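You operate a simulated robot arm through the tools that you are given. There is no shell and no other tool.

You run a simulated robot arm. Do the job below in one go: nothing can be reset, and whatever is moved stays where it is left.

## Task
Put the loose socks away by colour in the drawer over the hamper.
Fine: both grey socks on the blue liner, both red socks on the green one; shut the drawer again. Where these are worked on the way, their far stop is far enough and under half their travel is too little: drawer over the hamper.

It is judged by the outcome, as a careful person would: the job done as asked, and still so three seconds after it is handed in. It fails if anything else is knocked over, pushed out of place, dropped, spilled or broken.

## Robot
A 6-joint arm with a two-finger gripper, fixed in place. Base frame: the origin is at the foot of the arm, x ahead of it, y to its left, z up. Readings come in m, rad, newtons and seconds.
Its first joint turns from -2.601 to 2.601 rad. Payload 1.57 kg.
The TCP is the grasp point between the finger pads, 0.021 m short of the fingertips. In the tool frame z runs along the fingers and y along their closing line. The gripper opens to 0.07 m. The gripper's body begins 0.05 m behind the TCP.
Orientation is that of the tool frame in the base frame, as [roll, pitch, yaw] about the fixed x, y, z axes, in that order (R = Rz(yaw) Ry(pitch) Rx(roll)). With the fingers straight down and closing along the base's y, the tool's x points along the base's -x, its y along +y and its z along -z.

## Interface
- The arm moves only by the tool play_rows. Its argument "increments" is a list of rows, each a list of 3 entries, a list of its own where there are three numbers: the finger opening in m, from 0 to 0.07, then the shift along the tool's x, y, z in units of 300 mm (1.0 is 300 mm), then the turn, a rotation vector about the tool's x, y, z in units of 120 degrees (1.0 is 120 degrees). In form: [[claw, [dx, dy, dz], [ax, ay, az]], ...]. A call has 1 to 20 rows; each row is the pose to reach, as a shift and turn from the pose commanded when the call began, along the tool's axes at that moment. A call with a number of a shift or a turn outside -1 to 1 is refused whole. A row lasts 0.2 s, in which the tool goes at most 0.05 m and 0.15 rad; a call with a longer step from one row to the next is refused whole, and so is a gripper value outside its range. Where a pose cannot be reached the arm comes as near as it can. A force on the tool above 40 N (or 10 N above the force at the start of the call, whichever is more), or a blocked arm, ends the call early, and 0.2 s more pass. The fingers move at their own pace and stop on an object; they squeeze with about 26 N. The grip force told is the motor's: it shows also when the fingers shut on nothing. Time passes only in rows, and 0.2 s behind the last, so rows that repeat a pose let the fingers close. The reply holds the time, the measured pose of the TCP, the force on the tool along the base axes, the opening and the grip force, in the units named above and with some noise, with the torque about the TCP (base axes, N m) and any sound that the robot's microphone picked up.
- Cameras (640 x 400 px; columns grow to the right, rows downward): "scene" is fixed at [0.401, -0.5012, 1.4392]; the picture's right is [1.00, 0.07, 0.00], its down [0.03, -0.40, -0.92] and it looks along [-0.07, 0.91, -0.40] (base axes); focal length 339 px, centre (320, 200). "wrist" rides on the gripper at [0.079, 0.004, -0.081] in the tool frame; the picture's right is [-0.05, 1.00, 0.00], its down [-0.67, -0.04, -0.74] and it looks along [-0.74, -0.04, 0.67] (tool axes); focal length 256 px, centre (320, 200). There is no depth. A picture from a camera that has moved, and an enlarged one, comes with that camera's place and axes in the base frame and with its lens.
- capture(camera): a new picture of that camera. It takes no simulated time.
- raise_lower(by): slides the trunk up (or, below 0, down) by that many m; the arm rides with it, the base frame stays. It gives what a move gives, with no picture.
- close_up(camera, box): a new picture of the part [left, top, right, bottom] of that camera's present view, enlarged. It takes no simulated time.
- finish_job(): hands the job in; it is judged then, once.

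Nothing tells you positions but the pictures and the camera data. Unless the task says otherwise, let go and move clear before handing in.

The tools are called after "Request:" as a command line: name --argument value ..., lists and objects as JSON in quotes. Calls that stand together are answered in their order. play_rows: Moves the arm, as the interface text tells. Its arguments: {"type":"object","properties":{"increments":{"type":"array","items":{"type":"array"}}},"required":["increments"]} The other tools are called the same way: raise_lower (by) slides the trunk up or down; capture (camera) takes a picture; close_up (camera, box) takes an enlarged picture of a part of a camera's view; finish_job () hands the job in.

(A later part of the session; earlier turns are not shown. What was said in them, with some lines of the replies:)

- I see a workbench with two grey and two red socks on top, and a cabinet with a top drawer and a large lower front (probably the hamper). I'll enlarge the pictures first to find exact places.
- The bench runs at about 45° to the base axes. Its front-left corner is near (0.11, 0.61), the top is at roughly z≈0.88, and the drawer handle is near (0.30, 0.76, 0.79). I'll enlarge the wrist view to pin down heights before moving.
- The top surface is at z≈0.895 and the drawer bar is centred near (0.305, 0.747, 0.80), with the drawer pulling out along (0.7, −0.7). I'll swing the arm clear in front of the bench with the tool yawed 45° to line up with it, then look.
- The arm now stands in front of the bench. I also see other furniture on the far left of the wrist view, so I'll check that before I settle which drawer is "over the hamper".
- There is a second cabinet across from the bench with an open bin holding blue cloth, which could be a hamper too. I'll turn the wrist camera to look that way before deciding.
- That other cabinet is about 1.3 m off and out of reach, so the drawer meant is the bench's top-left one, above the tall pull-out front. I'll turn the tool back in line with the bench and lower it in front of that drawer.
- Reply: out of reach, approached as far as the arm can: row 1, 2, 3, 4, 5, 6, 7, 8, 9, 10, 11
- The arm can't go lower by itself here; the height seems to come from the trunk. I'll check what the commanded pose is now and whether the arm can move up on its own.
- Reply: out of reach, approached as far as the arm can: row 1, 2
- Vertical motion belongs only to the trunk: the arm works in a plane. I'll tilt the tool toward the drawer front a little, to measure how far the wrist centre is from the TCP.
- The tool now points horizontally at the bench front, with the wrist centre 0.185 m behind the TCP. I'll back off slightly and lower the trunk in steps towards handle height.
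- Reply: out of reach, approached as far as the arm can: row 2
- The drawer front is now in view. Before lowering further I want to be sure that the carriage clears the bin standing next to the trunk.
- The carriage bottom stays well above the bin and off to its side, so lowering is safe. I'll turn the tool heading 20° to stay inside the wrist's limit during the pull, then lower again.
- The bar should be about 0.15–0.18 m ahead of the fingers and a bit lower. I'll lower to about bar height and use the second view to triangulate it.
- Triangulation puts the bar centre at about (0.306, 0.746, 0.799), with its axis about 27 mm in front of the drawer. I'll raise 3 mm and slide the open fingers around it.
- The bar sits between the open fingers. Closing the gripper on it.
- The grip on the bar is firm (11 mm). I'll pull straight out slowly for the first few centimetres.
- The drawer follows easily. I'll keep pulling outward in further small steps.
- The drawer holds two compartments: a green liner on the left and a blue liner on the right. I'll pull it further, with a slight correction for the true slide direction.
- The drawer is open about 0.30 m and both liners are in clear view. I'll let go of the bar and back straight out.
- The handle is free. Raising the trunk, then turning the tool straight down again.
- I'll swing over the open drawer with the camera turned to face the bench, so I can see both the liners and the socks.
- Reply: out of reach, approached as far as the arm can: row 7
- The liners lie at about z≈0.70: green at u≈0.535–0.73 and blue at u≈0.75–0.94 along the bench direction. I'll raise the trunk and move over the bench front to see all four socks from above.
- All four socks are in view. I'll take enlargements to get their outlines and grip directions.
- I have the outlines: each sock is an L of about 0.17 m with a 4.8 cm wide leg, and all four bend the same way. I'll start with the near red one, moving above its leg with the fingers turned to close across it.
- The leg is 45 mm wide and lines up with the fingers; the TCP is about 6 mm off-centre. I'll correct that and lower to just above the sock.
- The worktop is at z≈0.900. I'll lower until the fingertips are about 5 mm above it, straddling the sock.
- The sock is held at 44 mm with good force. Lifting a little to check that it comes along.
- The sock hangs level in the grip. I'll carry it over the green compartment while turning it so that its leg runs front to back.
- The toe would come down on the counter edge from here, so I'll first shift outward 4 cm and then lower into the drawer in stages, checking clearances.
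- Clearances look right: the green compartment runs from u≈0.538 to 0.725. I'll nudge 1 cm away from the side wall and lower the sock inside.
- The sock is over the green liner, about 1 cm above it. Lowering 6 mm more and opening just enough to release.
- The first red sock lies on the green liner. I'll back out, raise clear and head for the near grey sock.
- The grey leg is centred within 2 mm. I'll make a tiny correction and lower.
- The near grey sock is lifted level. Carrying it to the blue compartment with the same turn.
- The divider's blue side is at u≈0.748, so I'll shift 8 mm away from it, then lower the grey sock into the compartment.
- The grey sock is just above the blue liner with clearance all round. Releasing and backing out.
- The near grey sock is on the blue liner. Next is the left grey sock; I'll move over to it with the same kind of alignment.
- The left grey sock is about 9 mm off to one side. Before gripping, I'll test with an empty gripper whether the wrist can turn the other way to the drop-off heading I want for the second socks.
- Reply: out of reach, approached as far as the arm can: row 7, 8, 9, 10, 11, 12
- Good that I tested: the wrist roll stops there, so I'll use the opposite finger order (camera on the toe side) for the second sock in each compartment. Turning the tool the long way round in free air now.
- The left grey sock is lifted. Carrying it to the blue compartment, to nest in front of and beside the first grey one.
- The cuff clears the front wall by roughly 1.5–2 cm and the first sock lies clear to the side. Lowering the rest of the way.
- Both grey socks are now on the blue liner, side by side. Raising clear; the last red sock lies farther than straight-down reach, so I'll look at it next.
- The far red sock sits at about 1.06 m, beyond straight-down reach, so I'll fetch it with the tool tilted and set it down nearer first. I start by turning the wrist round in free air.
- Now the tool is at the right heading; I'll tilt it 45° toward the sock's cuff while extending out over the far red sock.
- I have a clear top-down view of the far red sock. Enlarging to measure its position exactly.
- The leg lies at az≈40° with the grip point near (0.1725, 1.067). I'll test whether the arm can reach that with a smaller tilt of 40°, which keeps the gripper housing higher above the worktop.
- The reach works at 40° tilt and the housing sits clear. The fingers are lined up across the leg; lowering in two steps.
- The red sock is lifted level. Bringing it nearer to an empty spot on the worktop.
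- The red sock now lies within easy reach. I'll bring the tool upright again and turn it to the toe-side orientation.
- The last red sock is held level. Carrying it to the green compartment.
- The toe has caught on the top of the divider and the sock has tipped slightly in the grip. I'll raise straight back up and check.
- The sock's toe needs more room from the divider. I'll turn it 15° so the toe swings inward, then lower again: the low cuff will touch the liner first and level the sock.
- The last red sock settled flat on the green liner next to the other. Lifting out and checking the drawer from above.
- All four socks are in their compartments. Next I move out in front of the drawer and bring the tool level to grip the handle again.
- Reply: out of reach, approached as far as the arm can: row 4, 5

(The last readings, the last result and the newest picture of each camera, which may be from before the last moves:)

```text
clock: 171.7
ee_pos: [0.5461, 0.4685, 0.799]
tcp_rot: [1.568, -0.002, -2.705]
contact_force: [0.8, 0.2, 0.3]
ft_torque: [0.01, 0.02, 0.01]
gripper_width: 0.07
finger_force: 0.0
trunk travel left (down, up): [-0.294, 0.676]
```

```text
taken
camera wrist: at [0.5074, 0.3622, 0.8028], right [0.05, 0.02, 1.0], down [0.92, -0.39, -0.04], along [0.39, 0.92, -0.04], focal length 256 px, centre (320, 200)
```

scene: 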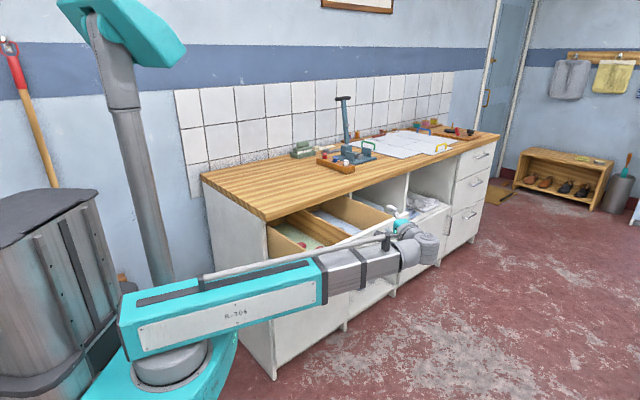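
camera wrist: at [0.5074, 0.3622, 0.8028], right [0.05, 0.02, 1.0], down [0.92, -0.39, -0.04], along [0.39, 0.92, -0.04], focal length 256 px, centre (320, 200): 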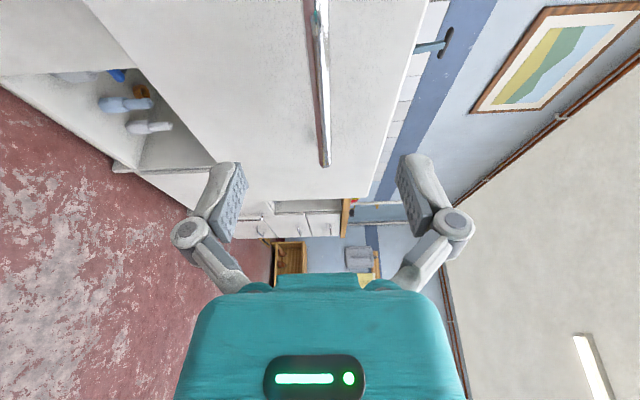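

The handle is where I left it. Moving the fingers round the bar and closing.

Request:
play_rows --increments '[[0.07, [0, 0, 0.07], [0, 0, 0]], [0.07, [0, 0, 0.14], [0, 0, 0]], [0.07, [0, 0, 0.207], [0, 0, 0]], [0.0, [0, 0, 0.207], [0, 0, 0]], [0.0, [0, 0, 0.207], [0, 0, 0]], [0.0, [0, 0, 0.207], [0, 0, 0]], [0.0, [0, 0, 0.207], [0, 0, 0]], [0.0, [0, 0, 0.207], [0, 0, 0]]]'

Request:
capture --camera "wrist"

```text
clock: 173.5
ee_pos: [0.5188, 0.5256, 0.8001]
tcp_rot: [1.565, -0.001, -2.704]
contact_force: [1.4, 2.4, 9.4]
ft_torque: [0.04, 0.07, 0.05]
gripper_width: 0.0113
finger_force: 31.6
trunk travel left (down, up): [-0.294, 0.676]
```

```text
taken
camera wrist: at [0.4812, 0.4187, 0.8036], right [0.05, 0.02, 1.0], down [0.92, -0.39, -0.04], along [0.39, 0.92, -0.04], focal length 256 px, centre (320, 200)
```

wrist: 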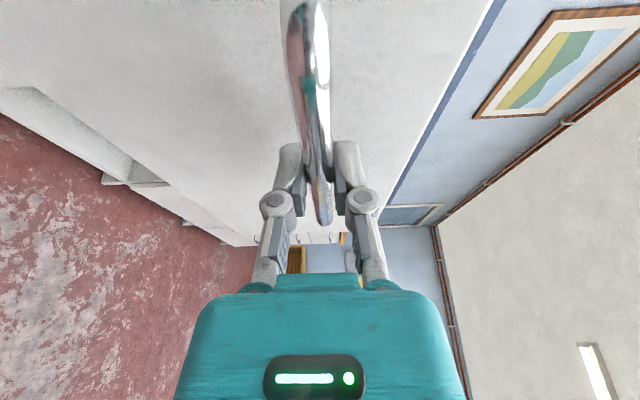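

Gripped. Pushing the drawer shut gently along its slide direction.

Request:
play_rows --increments '[[0.0, [0.0111, 0, 0.0314], [0, 0, 0]], [0.0, [0.0278, 0, 0.0786], [0, 0, 0]], [0.0, [0.0445, 0, 0.1257], [0, 0, 0]], [0.0, [0.0612, 0, 0.1728], [0, 0, 0]], [0.0, [0.0779, 0, 0.22], [0, 0, 0]], [0.0, [0.0946, 0, 0.2671], [0, 0, 0]], [0.0, [0.1113, 0, 0.3142], [0, 0, 0]], [0.0, [0.128, 0, 0.3614], [0, 0, 0]], [0.0, [0.1447, 0, 0.4085], [0, 0, 0]], [0.0, [0.1558, 0, 0.4399], [0, 0, 0]]]'

Request:
capture --camera "scene"

```text
clock: 175.7
ee_pos: [0.4192, 0.6258, 0.7998]
tcp_rot: [1.566, -0.001, -2.704]
contact_force: [-2.9, -2.3, 15.7]
ft_torque: [0.02, 0.03, -0.25]
gripper_width: 0.0114
finger_force: 32.0
trunk travel left (down, up): [-0.294, 0.676]
```

```text
taken
```

scene: 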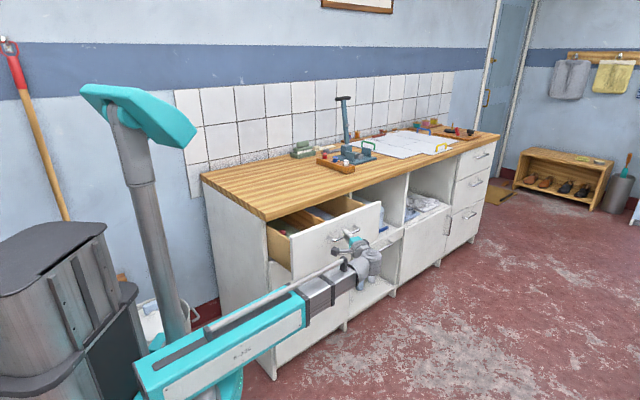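

Request:
play_rows --increments '[[0.0, [0.0167, 0, 0.0471], [0, 0, 0]], [0.0, [0.0334, 0, 0.0943], [0, 0, 0]], [0.0, [0.0501, 0, 0.1414], [0, 0, 0]], [0.0, [0.0668, 0, 0.1885], [0, 0, 0]], [0.0, [0.0835, 0, 0.2357], [0, 0, 0]], [0.0, [0.1001, 0, 0.2828], [0, 0, 0]], [0.0, [0.1168, 0, 0.3299], [0, 0, 0]], [0.0, [0.1335, 0, 0.3771], [0, 0, 0]], [0.0, [0.1502, 0, 0.4242], [0, 0, 0]], [0.0, [0.1613, 0, 0.4557], [0, 0, 0]]]'

Request:
close_up --camera "scene" --box '[250, 180, 390, 290]'

```text
clock: 177.9
ee_pos: [0.3166, 0.7285, 0.7998]
tcp_rot: [1.567, 0.001, -2.7]
contact_force: [-16.2, -14.4, 0.8]
ft_torque: [-0.05, 0.03, 0.49]
gripper_width: 0.0114
finger_force: 32.0
trunk travel left (down, up): [-0.294, 0.676]
```

```text
3.64 times, centred on (320, 235) of scene
camera zoom: at [0.401, -0.5012, 1.4392], right [1.0, 0.07, 0.0], down [0.03, -0.4, -0.92], along [-0.07, 0.91, -0.4], focal length 1233 px, centre (320, 73)
```

zoom: 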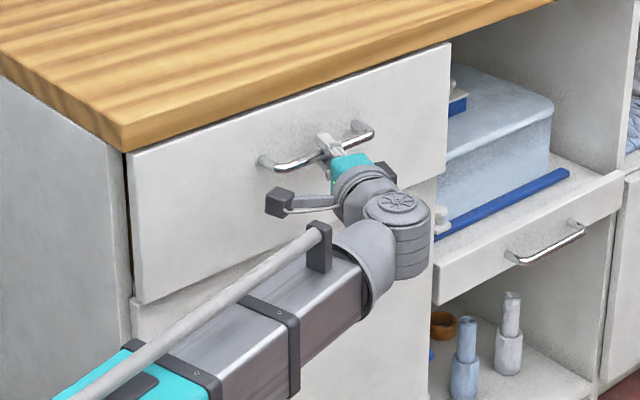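

Nearly shut, about 14 mm to go, with some sideways strain. I'll ease off sideways and finish the last bit slowly.

Request:
play_rows --increments '[[0.0, [0.0094, 0, -0.0033], [0, 0, 0]], [0.0, [0.015, 0, 0.0124], [0, 0, 0]], [0.0, [0.0205, 0, 0.0281], [0, 0, 0]], [0.0, [0.025, 0, 0.0407], [0, 0, 0]]]'

Request:
close_up --camera "scene" --box '[250, 180, 390, 290]'

```text
clock: 178.9
ee_pos: [0.3097, 0.7376, 0.7997]
tcp_rot: [1.564, -0.002, -2.708]
contact_force: [12.2, 17.0, 25.4]
ft_torque: [0.15, 0.09, 0.07]
gripper_width: 0.0113
finger_force: 32.0
trunk travel left (down, up): [-0.294, 0.676]
```

```text
3.64 times, centred on (320, 235) of scene
camera zoom: at [0.401, -0.5012, 1.4392], right [1.0, 0.07, 0.0], down [0.03, -0.4, -0.92], along [-0.07, 0.91, -0.4], focal length 1233 px, centre (320, 73)
```

zoom: 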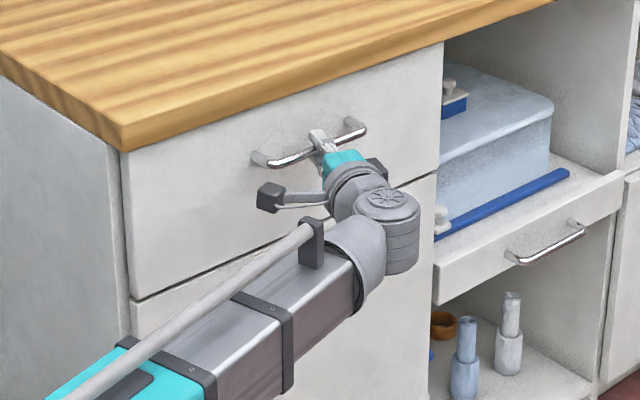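

Request:
play_rows --increments '[[0.04, [0, 0, 0], [0, 0, 0]], [0.04, [0, 0, 0], [0, 0, 0]], [0.04, [0, 0, 0], [0, 0, 0]], [0.0, [0, 0, 0], [0, 0, 0]], [0.0, [0, 0, 0], [0, 0, 0]], [0.0, [0, 0, 0], [0, 0, 0]]]'

Request:
play_rows --increments '[[0.0, [0.0033, 0, 0.0094], [0, 0, 0]], [0.0, [0.0067, 0, 0.0189], [0, 0, 0]], [0.0, [0.0089, 0, 0.0251], [0, 0, 0]]]'

Request:
close_up --camera "scene" --box '[250, 190, 370, 265]'

```text
clock: 180.3
ee_pos: [0.3076, 0.7363, 0.8009]
tcp_rot: [1.567, -0.002, -2.705]
contact_force: [1.4, 3.8, 15.1]
ft_torque: [0.14, 0.06, -0.05]
gripper_width: 0.0113
finger_force: 32.2
trunk travel left (down, up): [-0.294, 0.676]
```

```text
clock: 181.1
ee_pos: [0.3014, 0.7412, 0.7999]
tcp_rot: [1.563, -0.001, -2.706]
contact_force: [16.9, -16.3, 9.8]
ft_torque: [-0.07, 0.08, -0.24]
gripper_width: 0.0109
finger_force: 31.8
trunk travel left (down, up): [-0.294, 0.676]
```

```text
5.33 times, centred on (310, 228) of scene
camera zoom: at [0.401, -0.5012, 1.4392], right [1.0, 0.07, 0.0], down [0.03, -0.4, -0.92], along [-0.07, 0.91, -0.4], focal length 1808 px, centre (373, 53)
```

zoom: 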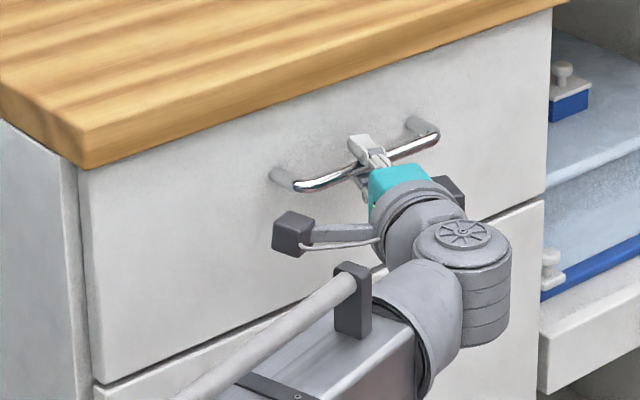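

The drawer has reached its closed stop and the handle is back at its original place. Letting go and backing away.

Request:
play_rows --increments '[[0.07, [0, 0, 0], [0, 0, 0]], [0.07, [0, 0, 0], [0, 0, 0]], [0.07, [0, 0, 0], [0, 0, 0]], [0.07, [0, 0, 0], [0, 0, 0]], [0.07, [0, 0, 0], [0, 0, 0]], [0.07, [-0.03, 0, -0.085], [0, 0, 0]], [0.07, [-0.06, 0, -0.17], [0, 0, 0]], [0.07, [-0.1, 0, -0.283], [0, 0, 0]], [0.07, [-0.14, 0, -0.396], [0, 0, 0]], [0.07, [-0.165, 0, -0.467], [0, 0, 0]]]'

Request:
capture --camera "wrist"

Request:
close_up --camera "scene" --box '[250, 190, 370, 265]'

Request:
capture --camera "scene"

```text
clock: 183.3
ee_pos: [0.4061, 0.6347, 0.8001]
tcp_rot: [1.569, -0.002, -2.704]
contact_force: [-0.2, -1.0, -0.6]
ft_torque: [0.02, -0.01, 0.03]
gripper_width: 0.0699
finger_force: 0.0
trunk travel left (down, up): [-0.294, 0.676]
```

```text
taken
camera wrist: at [0.3686, 0.5282, 0.8029], right [0.05, 0.02, 1.0], down [0.92, -0.39, -0.04], along [0.39, 0.92, -0.04], focal length 256 px, centre (320, 200)
```

wrist: 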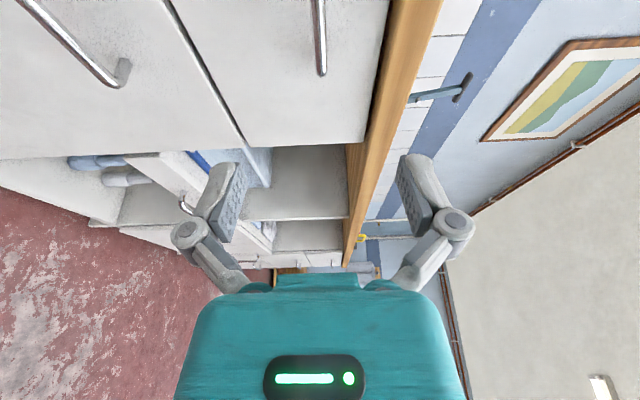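

```text
5.33 times, centred on (310, 228) of scene
camera zoom: at [0.401, -0.5012, 1.4392], right [1.0, 0.07, 0.0], down [0.03, -0.4, -0.92], along [-0.07, 0.91, -0.4], focal length 1808 px, centre (373, 53)
```

zoom: 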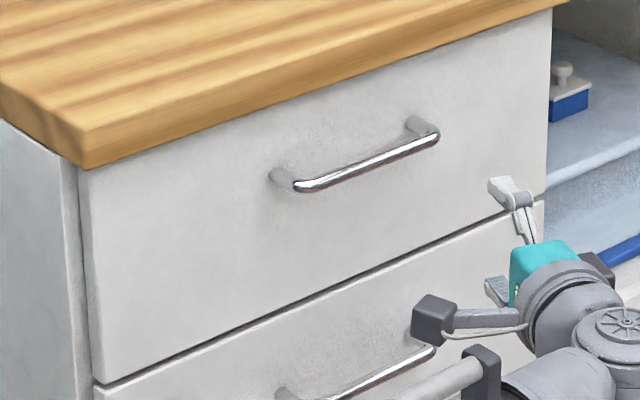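

```text
taken
```

scene: 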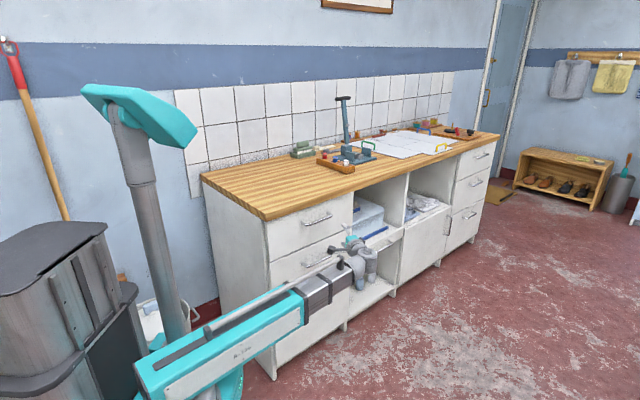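

The drawer is shut flush as at the start, the four socks are inside on their liners, nothing else on the bench has moved, and the gripper is clear. Handing in.

Request:
finish_job

```text
The job is handed in.
```

I put all four socks away in the drawer over the hamper and handed the job in: both grey socks on the blue liner and both red socks on the green one. The drawer is shut flush with the handle back where it was, and nothing else on the bench appears to have moved.

- **Drawer travel:** I opened it about 0.30 m. I never pulled it to its far stop, so its full travel isn't known for certain. I judged 0.30 m to be well over half.
- **Far red sock:** it lay beyond straight-down reach, so I lifted it with the tool tilted, set it down nearer and picked it up again. On the way into the drawer its toe caught on the divider and tipped it in the grip. I lifted it, turned it slightly and lowered it again. Once I let go it looked flat on the green liner.
- **Last check of the socks:** I saw all four in their compartments before closing the drawer, but did not look inside again once it was shut.
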